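You operate a simulated robot arm through the tools that you are given. There is no shell and no other tool.

You are at the controls of a simulated two-armed robot. One attempt, no reset.

Task
Put one of the small jars from the top of the side table on the small bowl. Then open the left drawer of the ledger table, take the little bowl and leave it in the inside of the left drawer of the ledger table and shut the drawer again. Then put one of the bulbs from the top of the window table on the red notebook there. Then put the grey jug on the right half of the wall bench. Then take the card sleeve on the left half of the wall bench and put it away on the left end of the packing bench. Then put one of the skeins from the right half of the wall bench on the yellow yellow-dotted slate. Then take the oil can and leave it on the white dish. The order counts. Set down upright: small jar, bulb, grey jug, oil can.

The check looks at the end state, three seconds after you hand in, the way a careful person would. Anything else that was tipped, shoved, dropped, spilled or broken makes it a failure.

Robot
Two 7-joint arms with two-finger parallel grippers on one trunk, on a base that drives. Base frame: it is fixed to the floor where the robot stands at the start and does not move with it; the origin is under the middle of the robot, x ahead of it, y to its left, z up. Lengths are in mm, angles in degrees, forces in N, time in s.
The left shoulder is at the start at [20, 138, 1598], the right one opposite. Places, roughly: bulb (5x5x11 cm) [0, 2300, 800]; bulb (6x6x12 cm) [-300, 2500, 800]; card sleeve (7x7x8 cm) [-2400, -6100, 800]; grey jug (16x11x15 cm) [-1400, -6200, 900]; inside of the left drawer of the ledger table [-1100, 300, 600]; left drawer of the ledger table [-1100, 300, 600]; left end of the packing bench [600, -2600, 800]; little bowl (6x6x3 cm) [800, 1000, 900]; oil can (11x8x18 cm) [-5200, -3900, 900]; red notebook (8x12x2 cm) [-600, 2300, 700]; right half of the wall bench [-3200, -6100, 800]; skein (8x7x2 cm) [-3000, -6200, 800]; small bowl (7x7x3 cm) [800, -2400, 800]; small jar (7x7x11 cm) [500, 0, 900]; white dish (14x14x2 cm) [-3500, -6100, 800]; yellow-dotted slate (12x9x1 cm) [-3700, -6000, 800]. Payload 1.57 kg a hand.
The tool frame of a hand sits at the grasp point between the pads (the TCP): z along the fingers, y along the line on which they close. The tips reach 30 mm beyond it. Largest opening 80 mm; finger width 17, thickness 12; the body of the gripper, 40 by 82 mm, starts 80 mm behind the TCP.
Orientation is told as [roll, pitch, yaw] about the base's x, y, z axes, in that order, counted from this pose: with the fingers straight down and closing along the base's y, the tool's x points along the base's -x, its y along +y and its z along -z.

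Tools
- The arms move only by the tool arm_command. It takes "left_series", "right_series" or both (then of equal length, played together; a hand with none holds still); each is one flat list of numbers, 7 for each row, row after row: the shift along the tool's x, y, z in mm, then the turn, a rotation vector about the tool's x, y, z in degrees, then the finger opening in mm, from 0 to 80. In form: [dx, dy, dz, ax, ay, az, claw, dx, dy, dz, ax, ay, az, claw, ...]. A call has 1 to 20 rows; each row shifts and turns the commanded pose from where the row before left it, along the tool's axes as they then stand. Rows are played at 5 a second. More than 50 mm and 8.6 degrees between two rows, or a gripper value outside its range, and nothing of the call is played. Where a pose cannot be reached the arm comes as near as it can. A force on the tool above 40 N (or 10 N above the force at the start of the call, whichever is more), or a blocked arm, ends the call early, and 0.2 s more pass. Each finger travels about 45 mm/s and halts on what it meets, pressing with about 23 N; the grip force reading is that of the motor and also rises with nothing between the fingers. The clock runs only during rows and for 0.2 s after the last one: add rows that do not move to give the fingers time. It gives the time, the measured TCP pose, the force on the tool (base axes), the opening and the grip force at its end, in the units of the frame above (readings bear some noise), with the torque about the TCP (base axes, N m) and any sound that the robot's microphone picked up.
- Cameras (640 x 400 px; columns grow to the right, rows downward): "scene" is now at [179.3, 6.6, 1450]; the picture's right is [0.10, -1.00, 0.00], its down [-0.84, -0.08, -0.53] and it looks along [0.53, 0.05, -0.85] (base axes); focal length 259 px, centre (320, 200). "left" rides on the left gripper at [72, 7, -122] in its tool frame; the picture's right is [-0.09, 1.00, 0.00], its down [-0.84, -0.08, -0.54] and it looks along [-0.54, -0.05, 0.84] (tool axes); focal length 238 px, centre (320, 200). "right" rides on the right gripper at [72, -6, -122] in its tool frame; the picture's right is [0.09, 1.00, 0.00], its down [-0.84, 0.08, -0.54] and it looks along [-0.54, 0.05, 0.84] (tool axes); focal length 238 px, centre (320, 200). There is no depth. A picture from a camera that has moved, and an enlarged one, comes with that camera's place and axes in the base frame and with its lens. The place of the scene camera against the robot may be out by one fixed shift of up to 12 mm in any direction.
- camera(camera): a new picture of that camera. The clock stands still meanwhile.
- lift_body(by): slides the trunk up (or, below 0, down) by that many mm; the arms and the scene camera ride with it, the base frame stays. It gives what a move gives, with no picture.
- base_move(legs): drives the robot by 1 to 6 legs, each [ahead, left, turn to the left] in mm, mm and degrees, along the robot's own axes; the way and the turn of a leg run together, so that a leg with both is an arc; at most 1500 mm and 180 degrees a leg. The arms and the cameras ride along, it lands a little off, and it stops where it bumps. It gives what a move gives.
- turn_head(pan, tilt): turns the head with the scene camera to pan (to the left, within 60 degrees either way) and tilt (down, from -29 to 69), counted from straight ahead of the robot. It gives what a move gives.
- inspect(camera, box): a new picture of the part [left, top, right, bottom] of that camera's present view, enlarged. The clock stands still meanwhile.
- job_done(): hands the job in; it is judged then, once.

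Nothing tells you exact positions but the pictures and the camera data. Unless the task says otherwise, let go and move clear before handing in.

The tools are called as a command line: name --argument value ..., lists and objects as JSON in quotes. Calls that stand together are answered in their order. arm_command: Moves the arms, as the interface text tells. Its arguments: {"type":"object","properties":{"left_series":{"type":"array","items":{"type":"number"}},"right_series":{"type":"array","items":{"type":"number"}}},"required":[]} The other tools are called the same way: lift_body (by) slides the trunk up or down; base_move (legs) drives the base; turn_head (pan, tilt) turns the head that bears the scene camera; camera (camera) takes a picture; inspect (camera, box) takes an enlarged picture of a part of a camera's view; job_done () hands the job in.

At the start:

```text
clock: 0.0
left_tcp_pos: [278.2, 98.6, 1226.4]
left_tool_rot: [0.0, 0.0, 0.0]
left_contact_force: [-0.1, 0.0, 0.5]
left_wrist_torque: [-0.03, -0.04, 0.03]
left_finger_gap: 80.1
left_gripper_force: 0.1
right_tcp_pos: [259.1, -142.8, 1198.0]
right_tool_rot: [0.0, 0.0, 0.0]
right_contact_force: [0.8, -0.2, 0.2]
right_wrist_torque: [0.01, -0.01, -0.01]
right_finger_gap: 80.2
right_gripper_force: 0.2
trunk travel left (down, up): [-973.0, 267.0]
robot x, y, heading: [1.3, 0.9, -0.1]
head pan, tilt: [5.5, 57.8]
```

scene: 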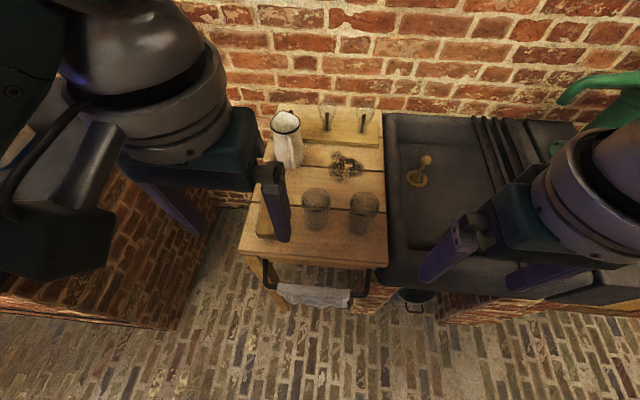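
right: 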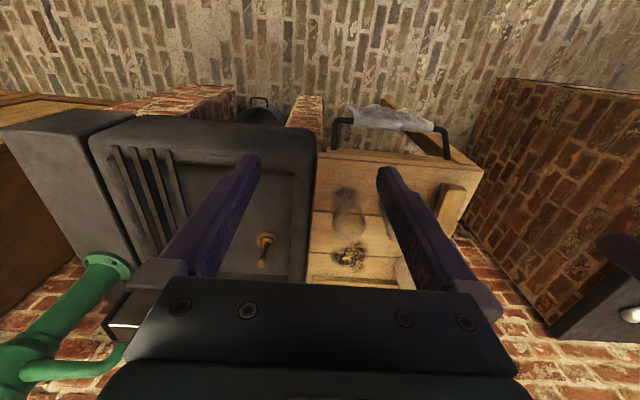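
left: 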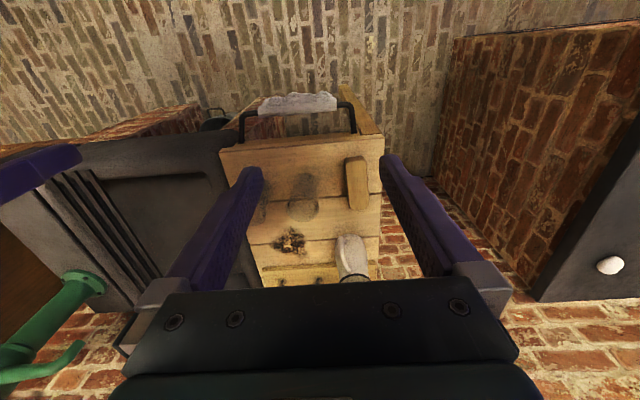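

I see the side table ahead with two small jars, a jug-like vessel and glasses. I'll look closer at the scene before moving.

inspect --camera "scene" --box '[220, 80, 420, 280]'

inspect --camera "left" --box '[200, 80, 440, 290]'

```text
2.00 times, centred on (320, 180) of scene
camera zoom: at [179.3, 6.6, 1450.0], right [0.1, -1.0, 0.0], down [-0.84, -0.08, -0.53], along [0.53, 0.05, -0.85], focal length 519 px, centre (320, 240)
```

zoom: 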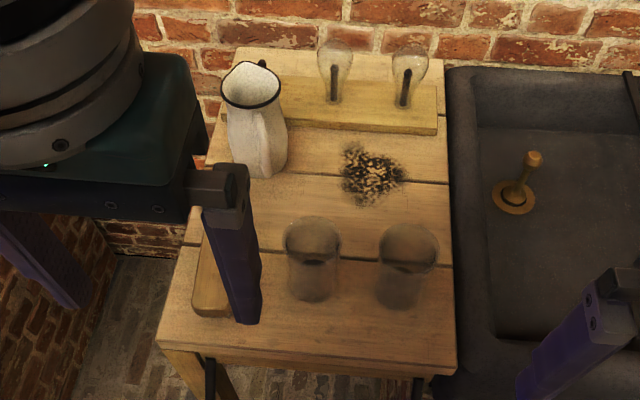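

```text
1.90 times, centred on (320, 185) of left
camera zoom: at [205.3, 107.0, 1347.8], right [0.09, 1.0, 0.0], down [0.84, -0.08, 0.54], along [0.54, -0.05, -0.84], focal length 454 px, centre (320, 229)
```

zoom: 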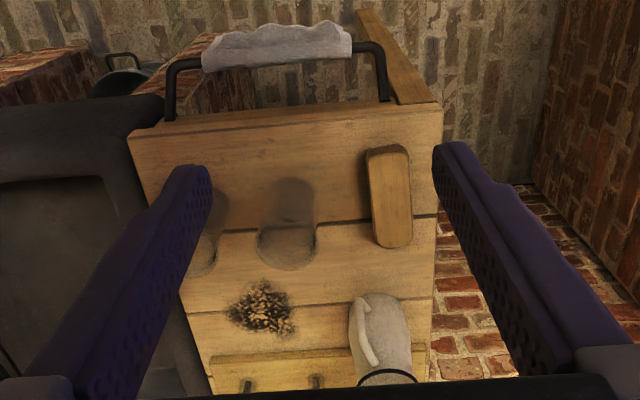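

turn_head --pan -55 --tilt 25

camera --camera "scene"

turn_head --pan 55 --tilt 25

camera --camera "scene"

turn_head --pan 0 --tilt 40

camera --camera "scene"

```text
clock: 1.3
left_tcp_pos: [277.3, 100.0, 1227.0]
left_tool_rot: [0.1, 0.0, 0.0]
left_contact_force: [-1.4, 0.1, -0.1]
left_wrist_torque: [0.0, -0.02, -0.01]
left_finger_gap: 80.1
left_gripper_force: 0.0
right_tcp_pos: [259.1, -142.1, 1196.9]
right_tool_rot: [0.2, 0.0, -0.1]
right_contact_force: [-0.4, 0.7, -0.2]
right_wrist_torque: [-0.01, 0.02, 0.03]
right_finger_gap: 79.8
right_gripper_force: 0.0
trunk travel left (down, up): [-973.0, 267.0]
robot x, y, heading: [-0.9, -0.0, -0.1]
head pan, tilt: [-55.0, 25.0]
```

```text
taken
camera scene: at [163.3, -75.4, 1497.4], right [-0.82, -0.57, 0.0], down [-0.24, 0.35, -0.91], along [0.52, -0.74, -0.42], focal length 259 px, centre (320, 200)
```

scene: 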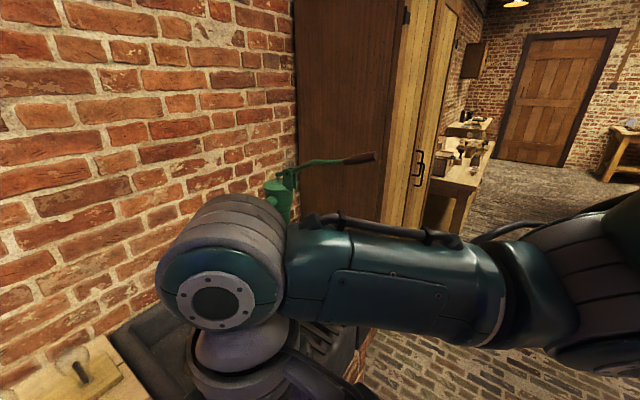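

```text
clock: 3.2
left_tcp_pos: [277.0, 100.1, 1228.0]
left_tool_rot: [-0.1, -0.1, 0.0]
left_contact_force: [0.1, 0.2, 0.0]
left_wrist_torque: [0.03, -0.05, -0.04]
left_finger_gap: 79.9
left_gripper_force: 0.0
right_tcp_pos: [258.7, -141.9, 1197.6]
right_tool_rot: [0.0, 0.0, 0.0]
right_contact_force: [0.1, -0.3, -0.3]
right_wrist_torque: [0.02, -0.01, 0.03]
right_finger_gap: 79.9
right_gripper_force: 0.0
trunk travel left (down, up): [-973.0, 267.0]
robot x, y, heading: [-0.0, -4.5, -0.0]
head pan, tilt: [55.0, 25.0]
```

```text
taken
camera scene: at [163.3, 75.4, 1497.5], right [0.82, -0.57, 0.0], down [-0.24, -0.35, -0.91], along [0.52, 0.74, -0.42], focal length 259 px, centre (320, 200)
```

scene: 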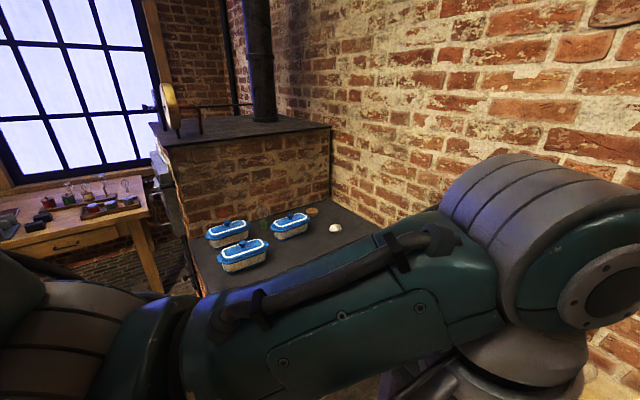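

```text
clock: 4.4
left_tcp_pos: [278.1, 100.3, 1227.3]
left_tool_rot: [0.0, -0.1, 0.0]
left_contact_force: [0.4, 0.0, -0.6]
left_wrist_torque: [0.02, -0.01, -0.01]
left_finger_gap: 79.8
left_gripper_force: 0.0
right_tcp_pos: [257.7, -142.4, 1195.6]
right_tool_rot: [0.0, 0.0, -0.1]
right_contact_force: [-0.3, 0.7, -0.8]
right_wrist_torque: [0.04, 0.0, 0.02]
right_finger_gap: 80.0
right_gripper_force: 0.0
trunk travel left (down, up): [-973.0, 267.0]
robot x, y, heading: [-0.5, -0.3, -0.1]
head pan, tilt: [0.0, 40.0]
```

```text
taken
camera scene: at [195.5, 0.1, 1474.2], right [0.0, -1.0, 0.0], down [-0.64, 0.0, -0.77], along [0.77, 0.0, -0.64], focal length 259 px, centre (320, 200)
```

scene: 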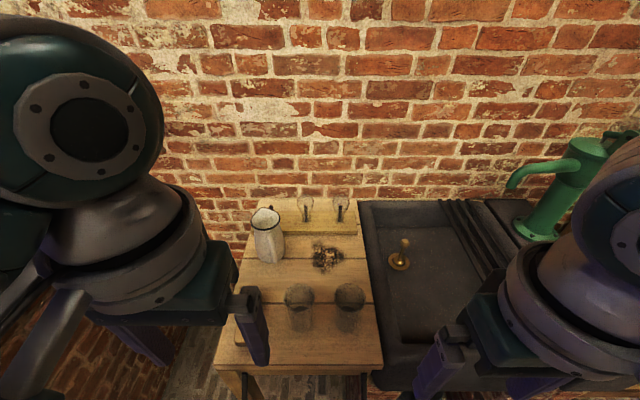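

The jars stand at about (488, 44) and (490, -63), with the table top near z=840. I'll probe how far the right hand can reach forward at this height.

arm_command --right_series '[-50, 0, 0, 0, 0, 0, 80, -50, 0, 0, 0, 0, 0, 80, -50, 0, 0, 0, 0, 0, 80, -50, 0, 0, 0, 0, 0, 80, 0, 0, 0, 0, 0, 0, 80, 0, 0, 0, 0, 0, 0, 80]'

camera --camera "right"

camera --camera "scene"

```text
clock: 5.8
left_tcp_pos: [278.0, 100.5, 1225.9]
left_tool_rot: [0.2, -0.1, 0.2]
left_contact_force: [0.0, 0.2, -0.6]
left_wrist_torque: [0.03, 0.02, -0.02]
left_finger_gap: 80.1
left_gripper_force: 0.1
right_tcp_pos: [439.7, -143.8, 1204.9]
right_tool_rot: [0.0, 0.0, 0.1]
right_contact_force: [0.0, -0.6, 0.2]
right_wrist_torque: [-0.02, 0.02, -0.02]
right_finger_gap: 80.2
right_gripper_force: 0.1
right hand out of reach, approached as far as the arm can: row 4
trunk travel left (down, up): [-973.0, 267.0]
robot x, y, heading: [1.0, -2.9, 0.1]
head pan, tilt: [0.0, 40.0]
```

```text
taken
camera right: at [369.6, -149.9, 1325.9], right [-0.09, 1.0, 0.0], down [0.84, 0.08, 0.54], along [0.54, 0.05, -0.84], focal length 238 px, centre (320, 200)
```

right: 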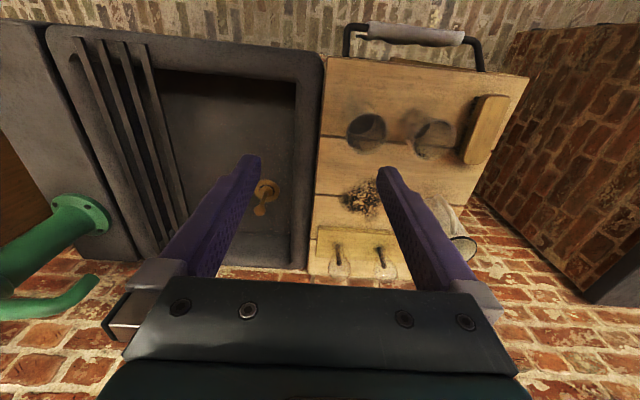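

```text
taken
camera scene: at [195.4, 0.0, 1474.2], right [0.0, -1.0, 0.0], down [-0.64, 0.0, -0.77], along [0.77, 0.0, -0.64], focal length 259 px, centre (320, 200)
```

scene: 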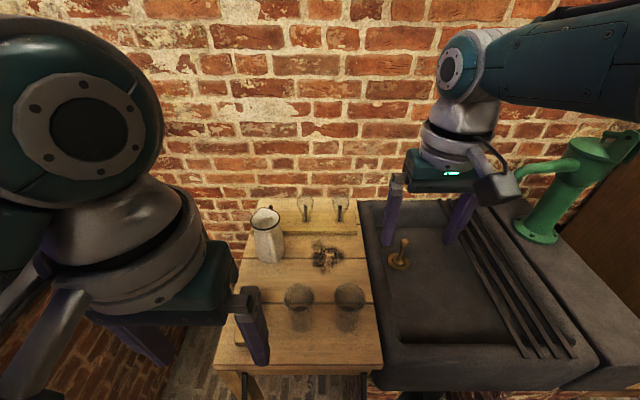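

inspect --camera "right" --box '[310, 60, 510, 185]'

turn_head --pan 0 --tilt 69

camera --camera "scene"

```text
3.20 times, centred on (410, 122) of right
camera zoom: at [369.6, -149.9, 1325.9], right [-0.09, 1.0, 0.0], down [0.84, 0.08, 0.54], along [0.54, 0.05, -0.84], focal length 763 px, centre (32, 448)
```

zoom: 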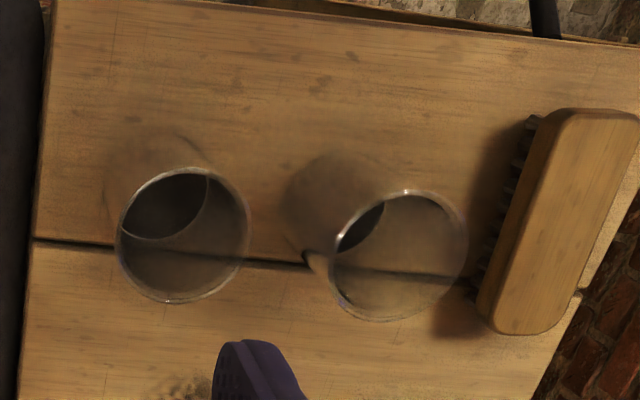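

```text
clock: 6.8
left_tcp_pos: [277.3, 100.5, 1227.4]
left_tool_rot: [0.0, 0.0, 0.0]
left_contact_force: [0.1, -0.5, -0.1]
left_wrist_torque: [0.01, 0.0, 0.01]
left_finger_gap: 80.2
left_gripper_force: 0.1
right_tcp_pos: [441.3, -143.5, 1202.9]
right_tool_rot: [-0.1, -0.1, 0.0]
right_contact_force: [-1.2, 0.1, 0.0]
right_wrist_torque: [-0.01, -0.01, 0.0]
right_finger_gap: 80.1
right_gripper_force: 0.0
trunk travel left (down, up): [-973.0, 267.0]
robot x, y, heading: [2.6, -0.3, -0.1]
head pan, tilt: [0.0, 68.8]
```

```text
taken
camera scene: at [166.4, 0.0, 1438.1], right [0.0, -1.0, 0.0], down [-0.93, 0.0, -0.36], along [0.36, 0.0, -0.93], focal length 259 px, centre (320, 200)
```

scene: 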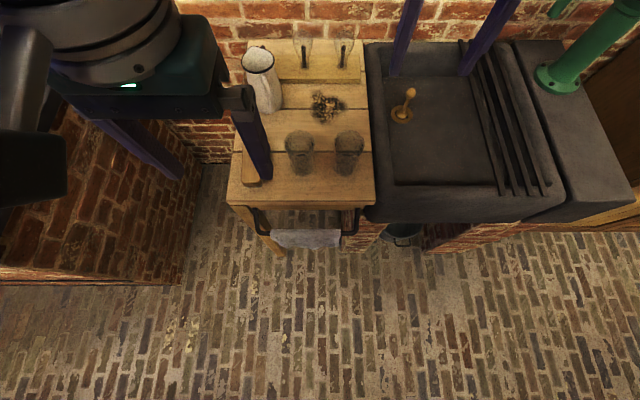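

Reach at this arm drop is about 440 mm ahead, so I'll raise the left hand out of the way, drive ahead a little and then put the right hand above the right jar.

arm_command --left_series '[0, 0, -50, 0, 0, 0, 80, 0, 0, -50, 0, 0, 0, 80, 0, 0, -50, 0, 0, 0, 80, 0, 0, -50, 0, 0, 0, 80, 0, 0, 0, 0, 0, 0, 80]'

base_move --legs '[[110, 0, 0]]'

camera --camera "scene"

```text
clock: 8.0
left_tcp_pos: [276.0, 100.3, 1426.1]
left_tool_rot: [0.1, 0.1, 0.1]
left_contact_force: [-0.3, 0.3, -1.9]
left_wrist_torque: [0.01, -0.05, -0.01]
left_finger_gap: 80.0
left_gripper_force: 0.0
right_tcp_pos: [439.4, -144.3, 1203.2]
right_tool_rot: [0.0, 0.0, 0.0]
right_contact_force: [-0.1, -0.5, 0.2]
right_wrist_torque: [0.0, -0.01, 0.04]
right_finger_gap: 80.0
right_gripper_force: 0.1
trunk travel left (down, up): [-973.0, 267.0]
robot x, y, heading: [2.5, -0.5, 0.0]
head pan, tilt: [0.0, 68.8]
```

```text
clock: 9.2
left_tcp_pos: [385.9, 100.6, 1424.8]
left_tool_rot: [0.0, 0.0, 0.1]
left_contact_force: [-0.3, 0.1, -0.1]
left_wrist_torque: [-0.01, 0.02, -0.02]
left_finger_gap: 79.9
left_gripper_force: 0.1
right_tcp_pos: [549.0, -142.9, 1202.4]
right_tool_rot: [0.0, 0.0, 0.1]
right_contact_force: [0.3, 0.5, -0.5]
right_wrist_torque: [0.01, 0.03, 0.02]
right_finger_gap: 80.3
right_gripper_force: 0.1
trunk travel left (down, up): [-973.0, 267.0]
robot x, y, heading: [111.6, 0.4, 0.2]
head pan, tilt: [0.0, 68.8]
```

```text
taken
camera scene: at [276.8, 0.4, 1438.0], right [0.0, -1.0, 0.0], down [-0.93, 0.0, -0.36], along [0.36, 0.0, -0.93], focal length 259 px, centre (320, 200)
```

scene: 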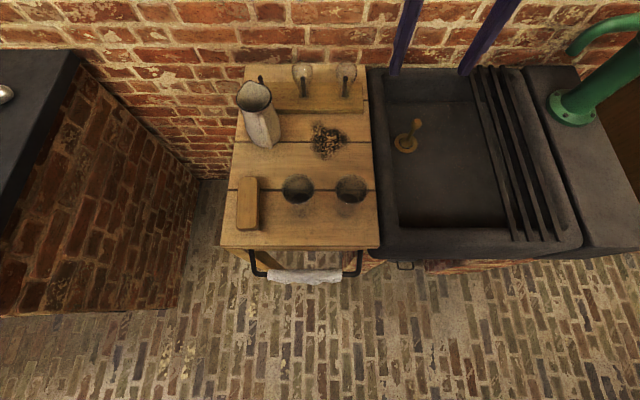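

arm_command --right_series '[30, 40, 0, 0, 0, 0, 80, 31, 39, 0, 0, 0, 0, 80, 0, 0, 50, 0, 0, 0, 80, 0, 0, 0, 0, 0, 0, 80, 0, 0, 0, 0, 0, 0, 80]'

camera --camera "right"

inspect --camera "right" --box '[250, 80, 410, 200]'

```text
clock: 10.3
left_tcp_pos: [386.8, 100.3, 1425.1]
left_tool_rot: [0.0, 0.0, 0.1]
left_contact_force: [0.5, 0.0, 0.5]
left_wrist_torque: [-0.02, -0.01, -0.06]
left_finger_gap: 80.2
left_gripper_force: 0.1
right_tcp_pos: [491.9, -65.9, 1154.3]
right_tool_rot: [-0.1, 0.0, 0.0]
right_contact_force: [-0.4, 0.4, 0.1]
right_wrist_torque: [0.03, 0.0, 0.01]
right_finger_gap: 80.1
right_gripper_force: 0.1
trunk travel left (down, up): [-973.0, 267.0]
robot x, y, heading: [111.9, -0.4, 0.2]
head pan, tilt: [0.0, 68.8]
```

```text
taken
camera right: at [419.6, -70.9, 1275.9], right [-0.09, 1.0, 0.0], down [0.84, 0.08, 0.54], along [0.54, 0.05, -0.84], focal length 238 px, centre (320, 200)
```

right: 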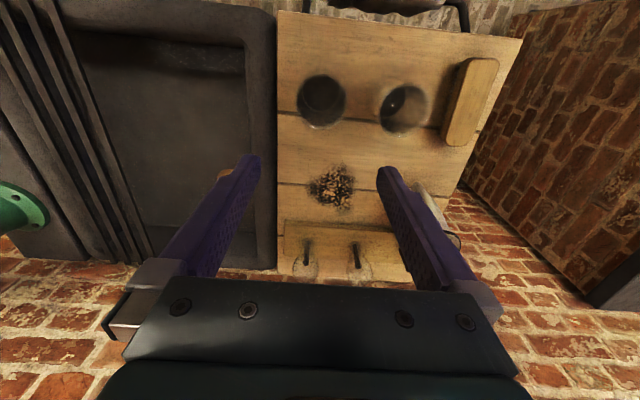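

```text
3.33 times, centred on (330, 140) of right
camera zoom: at [419.6, -70.9, 1275.9], right [-0.09, 1.0, 0.0], down [0.84, 0.08, 0.54], along [0.54, 0.05, -0.84], focal length 794 px, centre (287, 400)
```

zoom: 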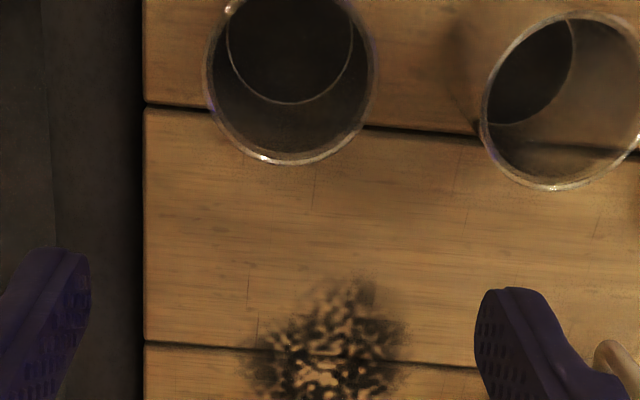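

arm_command --right_series '[6, 2, 0, 0, 0, 0, 80, 0, 0, 0, 0, 0, 0, 80]'

lift_body --by -150

camera --camera "right"

camera --camera "scene"

```text
clock: 10.9
left_tcp_pos: [386.2, 100.4, 1426.2]
left_tool_rot: [0.0, -0.1, 0.1]
left_contact_force: [-0.7, -0.2, 0.4]
left_wrist_torque: [-0.01, -0.03, 0.02]
left_finger_gap: 80.0
left_gripper_force: 0.2
right_tcp_pos: [484.4, -62.5, 1154.5]
right_tool_rot: [-0.1, 0.1, 0.2]
right_contact_force: [0.1, 0.0, -0.5]
right_wrist_torque: [-0.03, 0.01, -0.02]
right_finger_gap: 80.1
right_gripper_force: 0.1
trunk travel left (down, up): [-973.0, 267.0]
robot x, y, heading: [108.7, 1.1, -0.0]
head pan, tilt: [0.0, 68.8]
```

```text
clock: 12.7
left_tcp_pos: [386.0, 101.0, 1275.7]
left_tool_rot: [0.0, 0.0, 0.1]
left_contact_force: [-0.2, -1.0, 0.6]
left_wrist_torque: [-0.01, 0.01, 0.01]
left_finger_gap: 80.1
left_gripper_force: 0.1
right_tcp_pos: [484.3, -62.5, 1004.4]
right_tool_rot: [0.0, 0.0, 0.1]
right_contact_force: [0.7, -0.2, -1.2]
right_wrist_torque: [0.0, 0.03, 0.04]
right_finger_gap: 79.7
right_gripper_force: 0.0
trunk travel left (down, up): [-823.0, 417.0]
robot x, y, heading: [109.5, -1.5, 0.1]
head pan, tilt: [0.0, 68.8]
```

```text
taken
camera right: at [413.8, -68.6, 1126.5], right [-0.09, 1.0, 0.0], down [0.84, 0.08, 0.54], along [0.54, 0.05, -0.84], focal length 238 px, centre (320, 200)
```

right: 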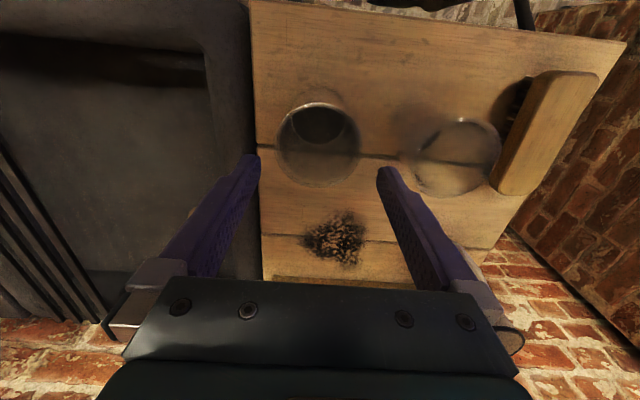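

```text
taken
camera scene: at [276.8, 0.4, 1288.1], right [0.0, -1.0, 0.0], down [-0.93, 0.0, -0.36], along [0.36, 0.0, -0.93], focal length 259 px, centre (320, 200)
```

scene: 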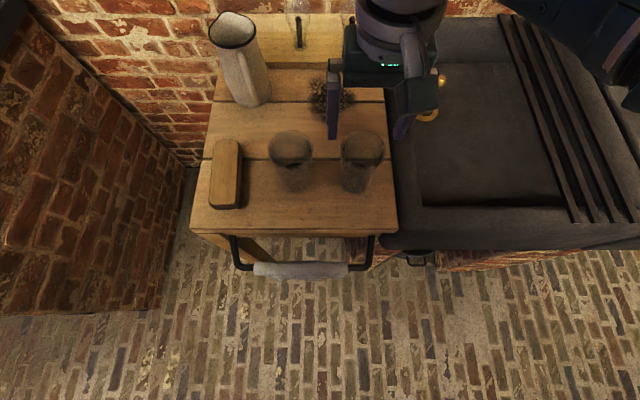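

The jar rim lies centred at about (483, -62, 930), matching the TCP. I'll lower around the jar in steps.

lift_body --by -60

camera --camera "right"

```text
clock: 13.7
left_tcp_pos: [386.8, 101.5, 1215.9]
left_tool_rot: [0.0, -0.1, 0.1]
left_contact_force: [0.5, -0.8, -0.3]
left_wrist_torque: [-0.03, -0.03, 0.0]
left_finger_gap: 80.1
left_gripper_force: 0.0
right_tcp_pos: [484.8, -62.3, 942.6]
right_tool_rot: [0.0, 0.0, 0.1]
right_contact_force: [0.7, 0.4, 0.9]
right_wrist_torque: [0.0, -0.03, 0.02]
right_finger_gap: 79.9
right_gripper_force: 0.0
trunk travel left (down, up): [-763.0, 477.0]
robot x, y, heading: [110.1, 1.0, -0.0]
head pan, tilt: [0.0, 68.8]
```

```text
taken
camera right: at [413.8, -68.6, 1066.5], right [-0.09, 1.0, 0.0], down [0.84, 0.08, 0.54], along [0.54, 0.05, -0.84], focal length 238 px, centre (320, 200)
```

right: 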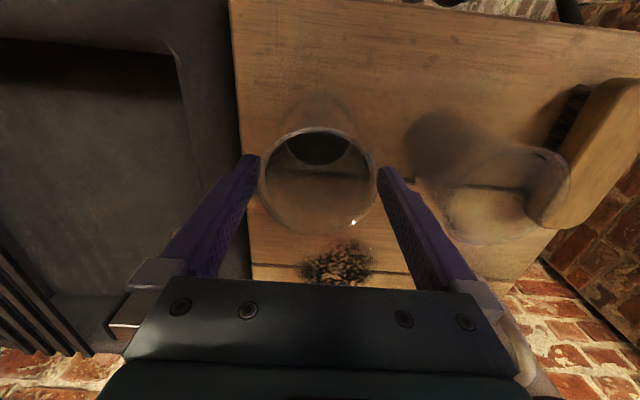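

lift_body --by -55

camera --camera "right"

camera --camera "scene"

```text
clock: 14.7
left_tcp_pos: [386.3, 101.2, 1160.1]
left_tool_rot: [0.0, 0.1, 0.0]
left_contact_force: [0.0, -0.3, 0.5]
left_wrist_torque: [0.01, 0.03, -0.05]
left_finger_gap: 80.0
left_gripper_force: 0.1
right_tcp_pos: [484.1, -63.0, 889.3]
right_tool_rot: [0.0, 0.0, 0.0]
right_contact_force: [-0.8, 0.7, 0.3]
right_wrist_torque: [0.01, 0.01, 0.0]
right_finger_gap: 79.8
right_gripper_force: 0.0
trunk travel left (down, up): [-708.0, 532.0]
robot x, y, heading: [113.0, 2.8, -0.1]
head pan, tilt: [0.0, 68.8]
```

```text
taken
camera right: at [413.8, -68.6, 1011.5], right [-0.09, 1.0, 0.0], down [0.84, 0.08, 0.54], along [0.54, 0.05, -0.84], focal length 238 px, centre (320, 200)
```

right: 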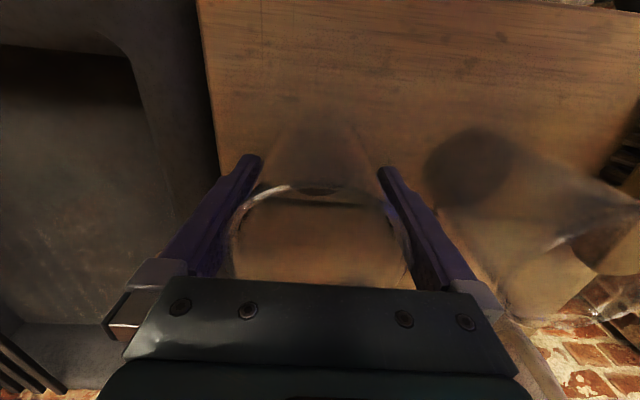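

```text
taken
camera scene: at [276.8, 0.4, 1173.0], right [0.0, -1.0, 0.0], down [-0.93, 0.0, -0.36], along [0.36, 0.0, -0.93], focal length 259 px, centre (320, 200)
```

scene: 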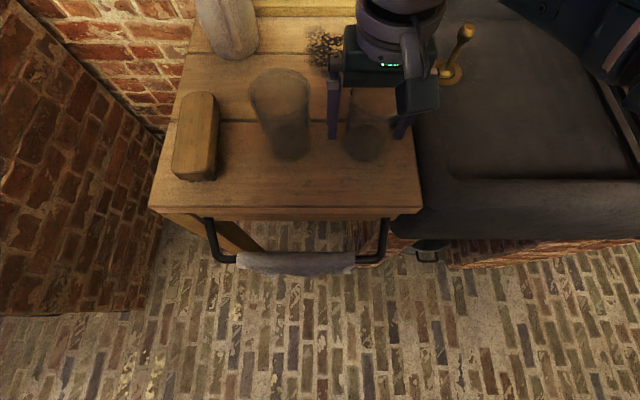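

arm_command --right_series '[0, 0, 0, 0, 0, 0, 60, 0, 0, 0, 0, 0, 0, 50, 0, 0, 0, 0, 0, 0, 50, 0, 0, 0, 0, 0, 0, 50]'

camera --camera "right"

```text
clock: 15.7
left_tcp_pos: [386.3, 101.1, 1160.1]
left_tool_rot: [0.0, 0.0, 0.0]
left_contact_force: [0.7, 0.5, -0.6]
left_wrist_torque: [0.01, 0.02, 0.01]
left_finger_gap: 79.9
left_gripper_force: 0.0
right_tcp_pos: [485.1, -61.3, 889.4]
right_tool_rot: [-0.1, 0.0, 0.0]
right_contact_force: [0.0, -1.1, 1.4]
right_wrist_torque: [0.1, 0.03, -0.02]
right_finger_gap: 66.1
right_gripper_force: 23.4
trunk travel left (down, up): [-708.0, 532.0]
robot x, y, heading: [106.5, 1.3, -0.2]
head pan, tilt: [0.0, 68.8]
```

```text
taken
camera right: at [413.8, -68.8, 1011.5], right [-0.09, 1.0, 0.0], down [0.84, 0.08, 0.54], along [0.54, 0.05, -0.84], focal length 238 px, centre (320, 200)
```

right: 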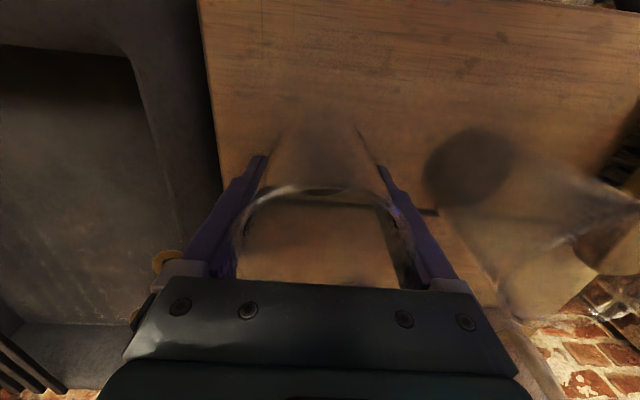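

lift_body --by 200

camera --camera "right"

camera --camera "scene"

```text
clock: 17.8
left_tcp_pos: [385.4, 101.8, 1361.0]
left_tool_rot: [0.0, 0.0, 0.1]
left_contact_force: [1.5, -0.3, -0.3]
left_wrist_torque: [0.02, -0.01, -0.02]
left_finger_gap: 80.0
left_gripper_force: 0.0
right_tcp_pos: [484.2, -60.8, 1091.0]
right_tool_rot: [0.0, 0.1, 0.0]
right_contact_force: [-0.4, 0.2, -1.4]
right_wrist_torque: [-0.01, -0.04, 0.01]
right_finger_gap: 66.2
right_gripper_force: 23.0
trunk travel left (down, up): [-908.0, 332.0]
robot x, y, heading: [112.2, 2.6, 0.0]
head pan, tilt: [0.0, 68.8]
```

```text
taken
camera right: at [413.6, -68.6, 1211.3], right [-0.09, 1.0, 0.0], down [0.84, 0.08, 0.54], along [0.54, 0.05, -0.84], focal length 238 px, centre (320, 200)
```

right: 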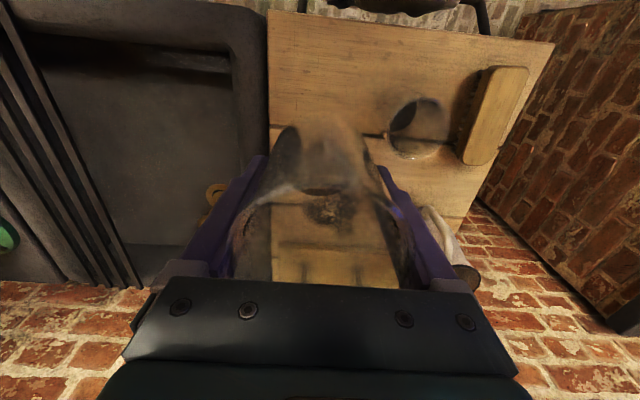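

```text
taken
camera scene: at [276.7, 0.4, 1373.0], right [0.0, -1.0, 0.0], down [-0.93, 0.0, -0.36], along [0.36, 0.0, -0.93], focal length 259 px, centre (320, 200)
```

scene: 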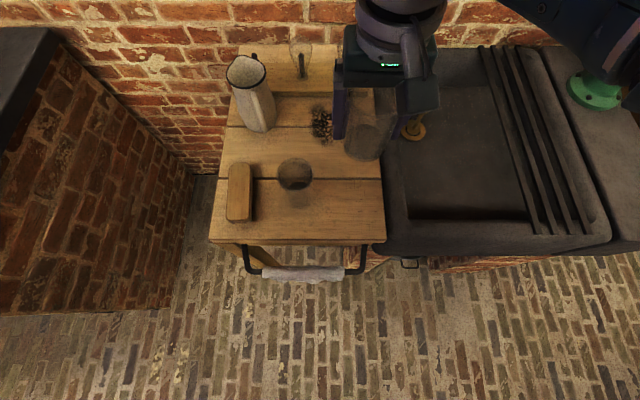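

The jar is held. I'll back off from the table and look along the route to the packing bench.

base_move --legs '[[-500, 0, 0]]'

arm_command --right_series '[50, 0, 0, 0, 0, 0, 50, 50, 0, 0, 0, 0, 0, 50, 20, 0, 0, 0, 0, 0, 50, 0, 0, 0, 0, 0, 0, 50]'

turn_head --pan -60 --tilt 20

camera --camera "scene"

turn_head --pan -20 --tilt 20

camera --camera "scene"

turn_head --pan 30 --tilt 20

camera --camera "scene"

```text
clock: 20.8
left_tcp_pos: [-113.4, 98.7, 1360.8]
left_tool_rot: [-0.1, 0.0, -0.5]
left_contact_force: [0.7, -0.4, -0.1]
left_wrist_torque: [-0.03, -0.01, 0.03]
left_finger_gap: 80.2
left_gripper_force: 0.1
right_tcp_pos: [-15.5, -64.6, 1089.5]
right_tool_rot: [0.0, 0.0, -0.4]
right_contact_force: [0.0, -0.3, -1.8]
right_wrist_torque: [0.02, 0.01, -0.03]
right_finger_gap: 66.1
right_gripper_force: 22.8
trunk travel left (down, up): [-908.0, 332.0]
robot x, y, heading: [-391.4, -3.2, -0.4]
head pan, tilt: [0.0, 68.8]
```

```text
clock: 21.8
left_tcp_pos: [-112.8, 98.8, 1360.3]
left_tool_rot: [0.0, 0.0, -0.5]
left_contact_force: [0.6, 0.1, 0.4]
left_wrist_torque: [-0.01, 0.02, 0.03]
left_finger_gap: 80.2
left_gripper_force: 0.2
right_tcp_pos: [-133.6, -63.6, 1088.6]
right_tool_rot: [-0.1, 0.0, -0.5]
right_contact_force: [-0.3, -0.1, -1.4]
right_wrist_torque: [-0.02, -0.01, 0.04]
right_finger_gap: 66.3
right_gripper_force: 22.8
trunk travel left (down, up): [-908.0, 332.0]
robot x, y, heading: [-388.9, 0.3, -0.5]
head pan, tilt: [0.0, 68.8]
```

```text
clock: 23.1
left_tcp_pos: [-112.2, 100.1, 1360.0]
left_tool_rot: [0.0, -0.1, -0.5]
left_contact_force: [0.0, -0.7, -0.5]
left_wrist_torque: [-0.04, 0.05, -0.01]
left_finger_gap: 80.2
left_gripper_force: 0.0
right_tcp_pos: [-134.8, -62.7, 1089.0]
right_tool_rot: [0.0, 0.0, -0.3]
right_contact_force: [0.8, 0.0, -1.9]
right_wrist_torque: [0.0, -0.03, 0.01]
right_finger_gap: 66.1
right_gripper_force: 23.2
trunk travel left (down, up): [-908.0, 332.0]
robot x, y, heading: [-390.8, 1.9, -0.4]
head pan, tilt: [-60.0, 20.0]
```

```text
taken
camera scene: at [-232.3, -80.2, 1440.5], right [-0.87, -0.49, 0.0], down [-0.17, 0.3, -0.94], along [0.46, -0.82, -0.34], focal length 259 px, centre (320, 200)
```

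scene: 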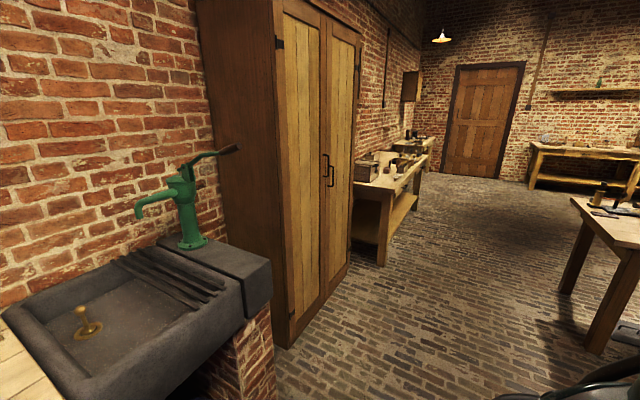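

```text
clock: 24.1
left_tcp_pos: [-112.2, 99.4, 1361.0]
left_tool_rot: [0.1, 0.0, -0.4]
left_contact_force: [-0.4, -0.1, -0.4]
left_wrist_torque: [-0.01, -0.01, 0.0]
left_finger_gap: 80.2
left_gripper_force: 0.1
right_tcp_pos: [-134.6, -63.8, 1089.4]
right_tool_rot: [0.0, 0.0, -0.4]
right_contact_force: [0.6, -0.4, -1.5]
right_wrist_torque: [0.01, -0.01, 0.0]
right_finger_gap: 66.2
right_gripper_force: 22.2
trunk travel left (down, up): [-908.0, 332.0]
robot x, y, heading: [-386.9, -2.1, -0.5]
head pan, tilt: [-20.0, 20.0]
```

```text
taken
camera scene: at [-191.1, -31.8, 1440.5], right [-0.35, -0.94, 0.0], down [-0.32, 0.12, -0.94], along [0.88, -0.33, -0.34], focal length 259 px, centre (320, 200)
```

scene: 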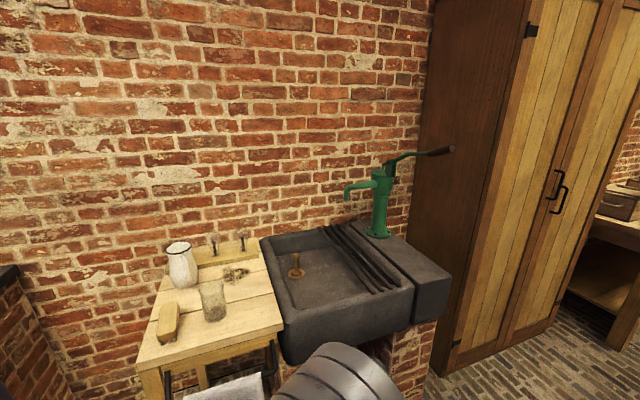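

```text
clock: 25.3
left_tcp_pos: [-111.4, 100.7, 1361.0]
left_tool_rot: [0.1, 0.1, -0.4]
left_contact_force: [0.3, 0.4, -0.1]
left_wrist_torque: [-0.01, -0.04, -0.03]
left_finger_gap: 79.9
left_gripper_force: 0.1
right_tcp_pos: [-134.5, -63.2, 1088.5]
right_tool_rot: [0.0, 0.0, -0.4]
right_contact_force: [0.5, -0.3, -1.4]
right_wrist_torque: [0.0, -0.04, 0.0]
right_finger_gap: 66.4
right_gripper_force: 23.2
trunk travel left (down, up): [-908.0, 332.0]
robot x, y, heading: [-388.0, 0.0, -0.5]
head pan, tilt: [30.0, 20.0]
```

```text
taken
camera scene: at [-197.3, 46.6, 1440.5], right [0.49, -0.87, 0.0], down [-0.3, -0.17, -0.94], along [0.82, 0.46, -0.34], focal length 259 px, centre (320, 200)
```

scene: 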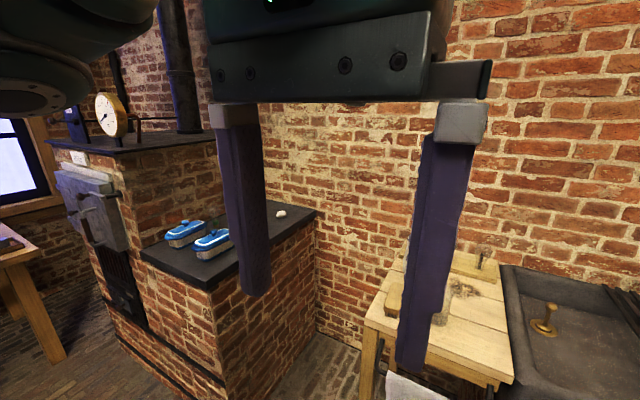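

base_move --legs '[[0, -1400, 0], [0, -700, 0]]'

turn_head --pan -20 --tilt 30

camera --camera "scene"

turn_head --pan -60 --tilt 20

camera --camera "scene"

```text
clock: 35.9
left_tcp_pos: [-133.9, -2029.1, 1360.5]
left_tool_rot: [0.0, 0.0, 0.1]
left_contact_force: [-0.4, -0.1, 0.0]
left_wrist_torque: [0.01, -0.02, -0.03]
left_finger_gap: 80.1
left_gripper_force: 0.1
right_tcp_pos: [-153.3, -2193.2, 1089.1]
right_tool_rot: [0.0, 0.0, 0.3]
right_contact_force: [0.7, 0.1, -1.5]
right_wrist_torque: [0.03, 0.02, 0.02]
right_finger_gap: 66.2
right_gripper_force: 23.6
trunk travel left (down, up): [-908.0, 332.0]
robot x, y, heading: [-411.9, -2129.9, 0.5]
head pan, tilt: [30.0, 20.0]
```

```text
clock: 37.1
left_tcp_pos: [-133.0, -2029.8, 1360.1]
left_tool_rot: [0.0, 0.1, 0.3]
left_contact_force: [-0.2, 0.0, 0.4]
left_wrist_torque: [0.0, 0.01, 0.03]
left_finger_gap: 79.8
left_gripper_force: 0.1
right_tcp_pos: [-153.6, -2192.3, 1087.9]
right_tool_rot: [0.0, -0.1, 0.3]
right_contact_force: [-0.1, -0.2, -1.9]
right_wrist_torque: [0.01, 0.0, -0.01]
right_finger_gap: 66.4
right_gripper_force: 23.0
trunk travel left (down, up): [-908.0, 332.0]
robot x, y, heading: [-410.8, -2130.7, 0.1]
head pan, tilt: [-20.0, 30.0]
```

```text
taken
camera scene: at [-213.0, -2161.3, 1424.5], right [-0.34, -0.94, 0.0], down [-0.47, 0.17, -0.87], along [0.82, -0.29, -0.5], focal length 259 px, centre (320, 200)
```

scene: 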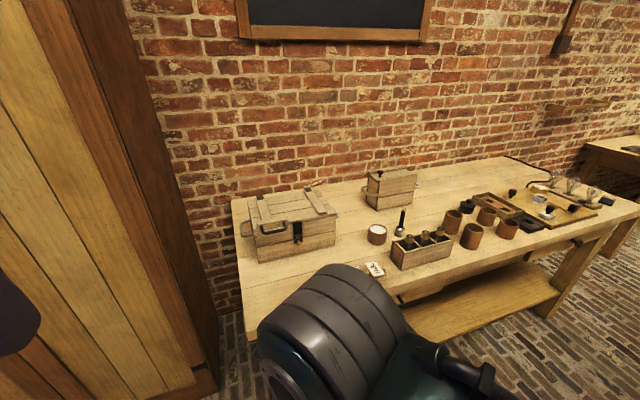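

```text
clock: 38.1
left_tcp_pos: [-132.1, -2030.1, 1360.2]
left_tool_rot: [0.0, 0.0, 0.3]
left_contact_force: [0.3, -0.3, 0.0]
left_wrist_torque: [-0.02, 0.0, 0.01]
left_finger_gap: 79.9
left_gripper_force: 0.0
right_tcp_pos: [-153.4, -2192.5, 1089.1]
right_tool_rot: [0.1, 0.0, 0.3]
right_contact_force: [1.0, -0.2, -1.7]
right_wrist_torque: [0.02, -0.05, 0.01]
right_finger_gap: 66.0
right_gripper_force: 23.4
trunk travel left (down, up): [-908.0, 332.0]
robot x, y, heading: [-407.7, -2127.4, 0.2]
head pan, tilt: [-60.0, 20.0]
```

```text
taken
camera scene: at [-251.1, -2211.2, 1440.5], right [-0.86, -0.5, 0.0], down [-0.17, 0.3, -0.94], along [0.47, -0.81, -0.34], focal length 259 px, centre (320, 200)
```

scene: 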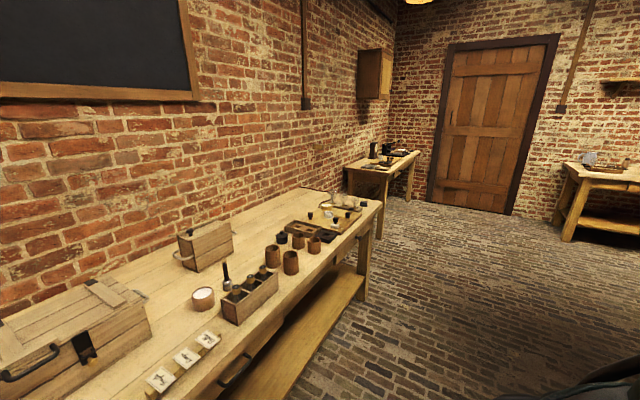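

turn_head --pan -20 --tilt 30

inspect --camera "scene" --box '[225, 160, 345, 270]'

inspect --camera "scene" --box '[345, 160, 485, 290]'

inspect --camera "scene" --box '[470, 150, 630, 260]'

```text
clock: 39.2
left_tcp_pos: [-133.4, -2030.7, 1359.9]
left_tool_rot: [0.0, -0.1, 0.2]
left_contact_force: [-0.8, 0.1, -0.2]
left_wrist_torque: [0.0, 0.03, 0.01]
left_finger_gap: 79.9
left_gripper_force: 0.0
right_tcp_pos: [-153.1, -2193.3, 1089.4]
right_tool_rot: [0.0, 0.0, 0.3]
right_contact_force: [0.0, 0.5, -1.1]
right_wrist_torque: [0.02, -0.04, 0.01]
right_finger_gap: 66.1
right_gripper_force: 23.4
trunk travel left (down, up): [-908.0, 332.0]
robot x, y, heading: [-408.0, -2129.1, 0.5]
head pan, tilt: [-20.0, 30.0]
```

```text
3.64 times, centred on (285, 215) of scene
camera zoom: at [-213.0, -2161.5, 1424.5], right [-0.34, -0.94, 0.0], down [-0.47, 0.17, -0.87], along [0.81, -0.29, -0.5], focal length 943 px, centre (447, 146)
```

zoom: 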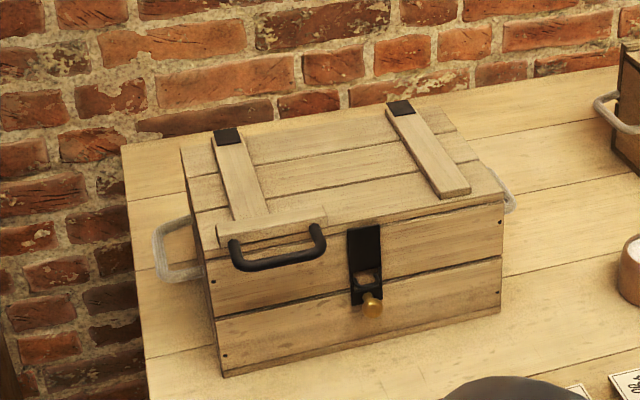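

```text
3.08 times, centred on (415, 225) of scene
camera zoom: at [-213.0, -2161.5, 1424.5], right [-0.34, -0.94, 0.0], down [-0.47, 0.17, -0.87], along [0.81, -0.29, -0.5], focal length 798 px, centre (28, 123)
```

zoom: 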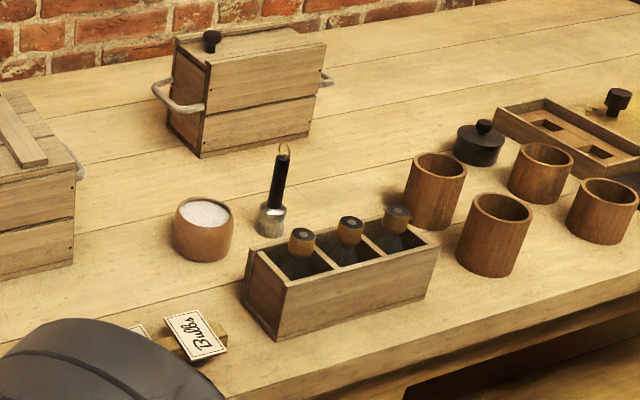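

```text
3.64 times, centred on (550, 205) of scene
camera zoom: at [-213.0, -2161.5, 1424.5], right [-0.34, -0.94, 0.0], down [-0.47, 0.17, -0.87], along [0.81, -0.29, -0.5], focal length 943 px, centre (-516, 182)
```

zoom: 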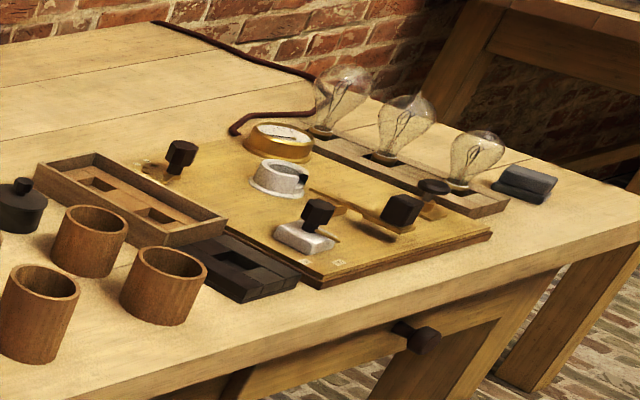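

lift_body --by 330

base_move --legs '[[250, 0, 0]]'

turn_head --pan -15 --tilt 45

camera --camera "scene"

```text
clock: 42.5
left_tcp_pos: [-133.9, -2030.0, 1689.7]
left_tool_rot: [0.0, -0.1, 0.2]
left_contact_force: [-0.4, 0.7, 0.3]
left_wrist_torque: [0.01, -0.03, 0.01]
left_finger_gap: 80.1
left_gripper_force: 0.0
right_tcp_pos: [-153.3, -2193.6, 1418.2]
right_tool_rot: [0.0, 0.1, 0.2]
right_contact_force: [-0.6, -0.2, -1.9]
right_wrist_torque: [0.02, 0.0, 0.01]
right_finger_gap: 66.3
right_gripper_force: 23.0
trunk travel left (down, up): [-1238.0, 2.0]
robot x, y, heading: [-408.0, -2128.0, 0.4]
head pan, tilt: [-20.0, 30.0]
```

```text
clock: 44.3
left_tcp_pos: [114.4, -2028.4, 1688.9]
left_tool_rot: [0.1, 0.0, 0.4]
left_contact_force: [0.2, 0.1, -0.4]
left_wrist_torque: [0.0, 0.03, -0.01]
left_finger_gap: 79.9
left_gripper_force: 0.0
right_tcp_pos: [95.5, -2191.1, 1418.0]
right_tool_rot: [0.0, 0.0, 0.5]
right_contact_force: [-0.7, 0.6, -1.4]
right_wrist_torque: [0.0, -0.06, -0.03]
right_finger_gap: 66.4
right_gripper_force: 23.3
trunk travel left (down, up): [-1238.0, 2.0]
robot x, y, heading: [-160.3, -2127.9, 0.2]
head pan, tilt: [-20.0, 30.0]
```

```text
clock: 45.0
left_tcp_pos: [115.8, -2028.1, 1689.8]
left_tool_rot: [0.1, -0.1, 0.4]
left_contact_force: [0.5, -0.6, 0.4]
left_wrist_torque: [0.02, 0.03, -0.02]
left_finger_gap: 79.9
left_gripper_force: 0.0
right_tcp_pos: [96.2, -2190.5, 1418.6]
right_tool_rot: [0.0, 0.0, 0.3]
right_contact_force: [-1.0, -0.2, -1.5]
right_wrist_torque: [0.0, 0.02, -0.02]
right_finger_gap: 66.3
right_gripper_force: 23.0
trunk travel left (down, up): [-1238.0, 2.0]
robot x, y, heading: [-161.4, -2133.1, 0.5]
head pan, tilt: [-15.0, 45.0]
```

```text
taken
camera scene: at [29.6, -2149.8, 1731.9], right [-0.25, -0.97, 0.0], down [-0.68, 0.18, -0.71], along [0.68, -0.18, -0.71], focal length 259 px, centre (320, 200)
```

scene: 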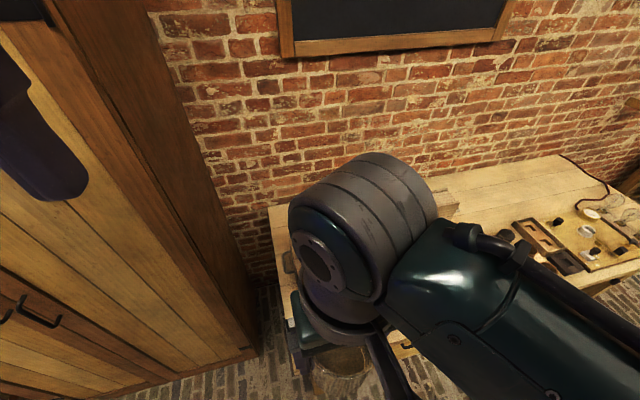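

arm_command --right_series '[0, -50, 0, 0, 0, 0, 50, 0, -50, 0, 0, 0, 0, 50, 0, -50, 0, 0, 0, 0, 50, 0, -50, 0, 0, 0, 0, 50, 0, -50, 0, 0, 0, 0, 50, 0, 0, 0, 0, 0, 0, 50]'

camera --camera "scene"

```text
clock: 46.5
left_tcp_pos: [116.1, -2026.6, 1690.9]
left_tool_rot: [0.1, 0.0, 0.5]
left_contact_force: [0.1, -0.7, -0.7]
left_wrist_torque: [0.01, 0.01, 0.01]
left_finger_gap: 80.1
left_gripper_force: 0.1
right_tcp_pos: [98.3, -2442.9, 1417.8]
right_tool_rot: [0.0, 0.0, 0.4]
right_contact_force: [0.1, 0.0, -1.8]
right_wrist_torque: [-0.04, -0.02, -0.04]
right_finger_gap: 66.2
right_gripper_force: 23.2
trunk travel left (down, up): [-1238.0, 2.0]
robot x, y, heading: [-160.1, -2126.7, 0.5]
head pan, tilt: [-15.0, 45.0]
```

```text
taken
camera scene: at [29.6, -2149.7, 1731.9], right [-0.25, -0.97, 0.0], down [-0.68, 0.18, -0.71], along [0.68, -0.18, -0.71], focal length 259 px, centre (320, 200)
```

scene: 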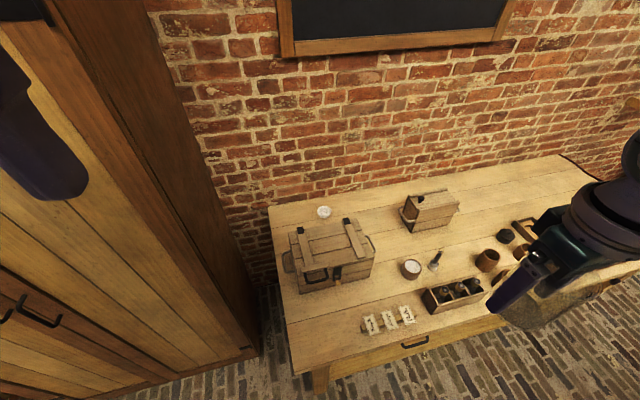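

The bowl sits behind the chest at roughly (857, -2380), deep on the bench. I need to know how close my base can get, so I'll turn the left hand round to view my own body.

arm_command --left_series '[0, 0, 0, 0, 0, 8.5, 80, 0, 0, 0, 0, 0, 8.5, 80, 0, 0, 0, 0, 0, 8.5, 80, 0, 0, 0, 0, 0, 8.5, 80, 0, 0, 0, 0, 0, 8.5, 80, 0, 0, 0, 0, 0, 8.5, 80, 0, 0, 0, 0, 0, 8.5, 80, 0, 0, 0, 0, 0, 8.5, 80, 0, 0, 0, 0, 0, 8.5, 80, 0, 0, 0, 0, 0, 8.5, 80, 0, 0, 0, 0, 0, 8.5, 80, 0, 0, 0, 0, 0, 8.5, 80]'

camera --camera "left"

camera --camera "right"

```text
clock: 49.0
left_tcp_pos: [115.9, -2027.2, 1691.0]
left_tool_rot: [0.1, 0.0, -101.8]
left_contact_force: [0.5, 0.9, 0.2]
left_wrist_torque: [-0.01, 0.0, 0.0]
left_finger_gap: 79.9
left_gripper_force: 0.0
right_tcp_pos: [98.1, -2441.8, 1417.3]
right_tool_rot: [-0.1, 0.0, 0.4]
right_contact_force: [0.4, -0.3, -0.9]
right_wrist_torque: [-0.01, -0.02, -0.01]
right_finger_gap: 66.3
right_gripper_force: 22.9
trunk travel left (down, up): [-1238.0, 2.0]
robot x, y, heading: [-158.6, -2125.8, 0.4]
head pan, tilt: [-15.0, 45.0]
```

```text
taken
camera left: at [136.0, -1958.3, 1811.9], right [0.96, -0.29, 0.0], down [-0.25, -0.8, 0.54], along [-0.16, -0.52, -0.84], focal length 238 px, centre (320, 200)
```

left: 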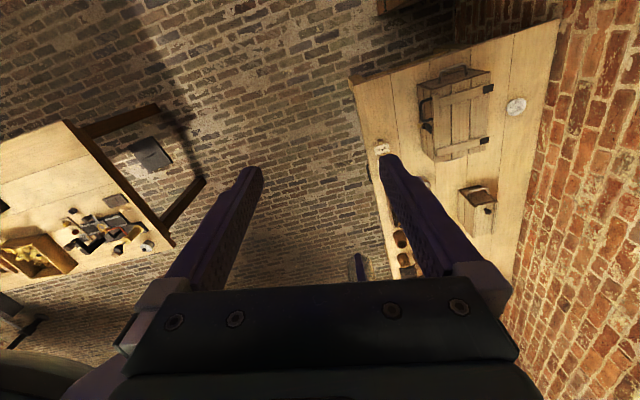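

```text
taken
camera right: at [27.1, -2448.8, 1539.7], right [-0.1, 1.0, 0.0], down [0.84, 0.08, 0.54], along [0.54, 0.05, -0.84], focal length 238 px, centre (320, 200)
```

right: 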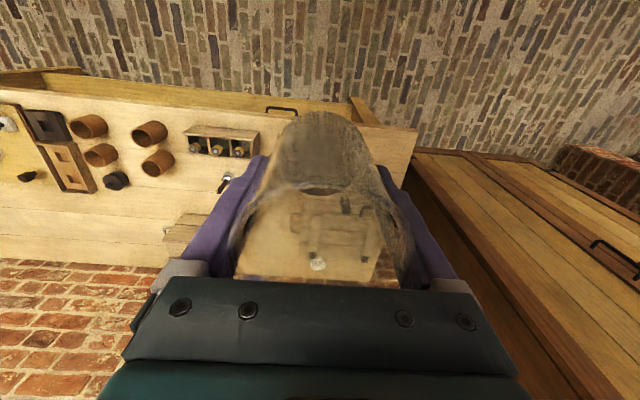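

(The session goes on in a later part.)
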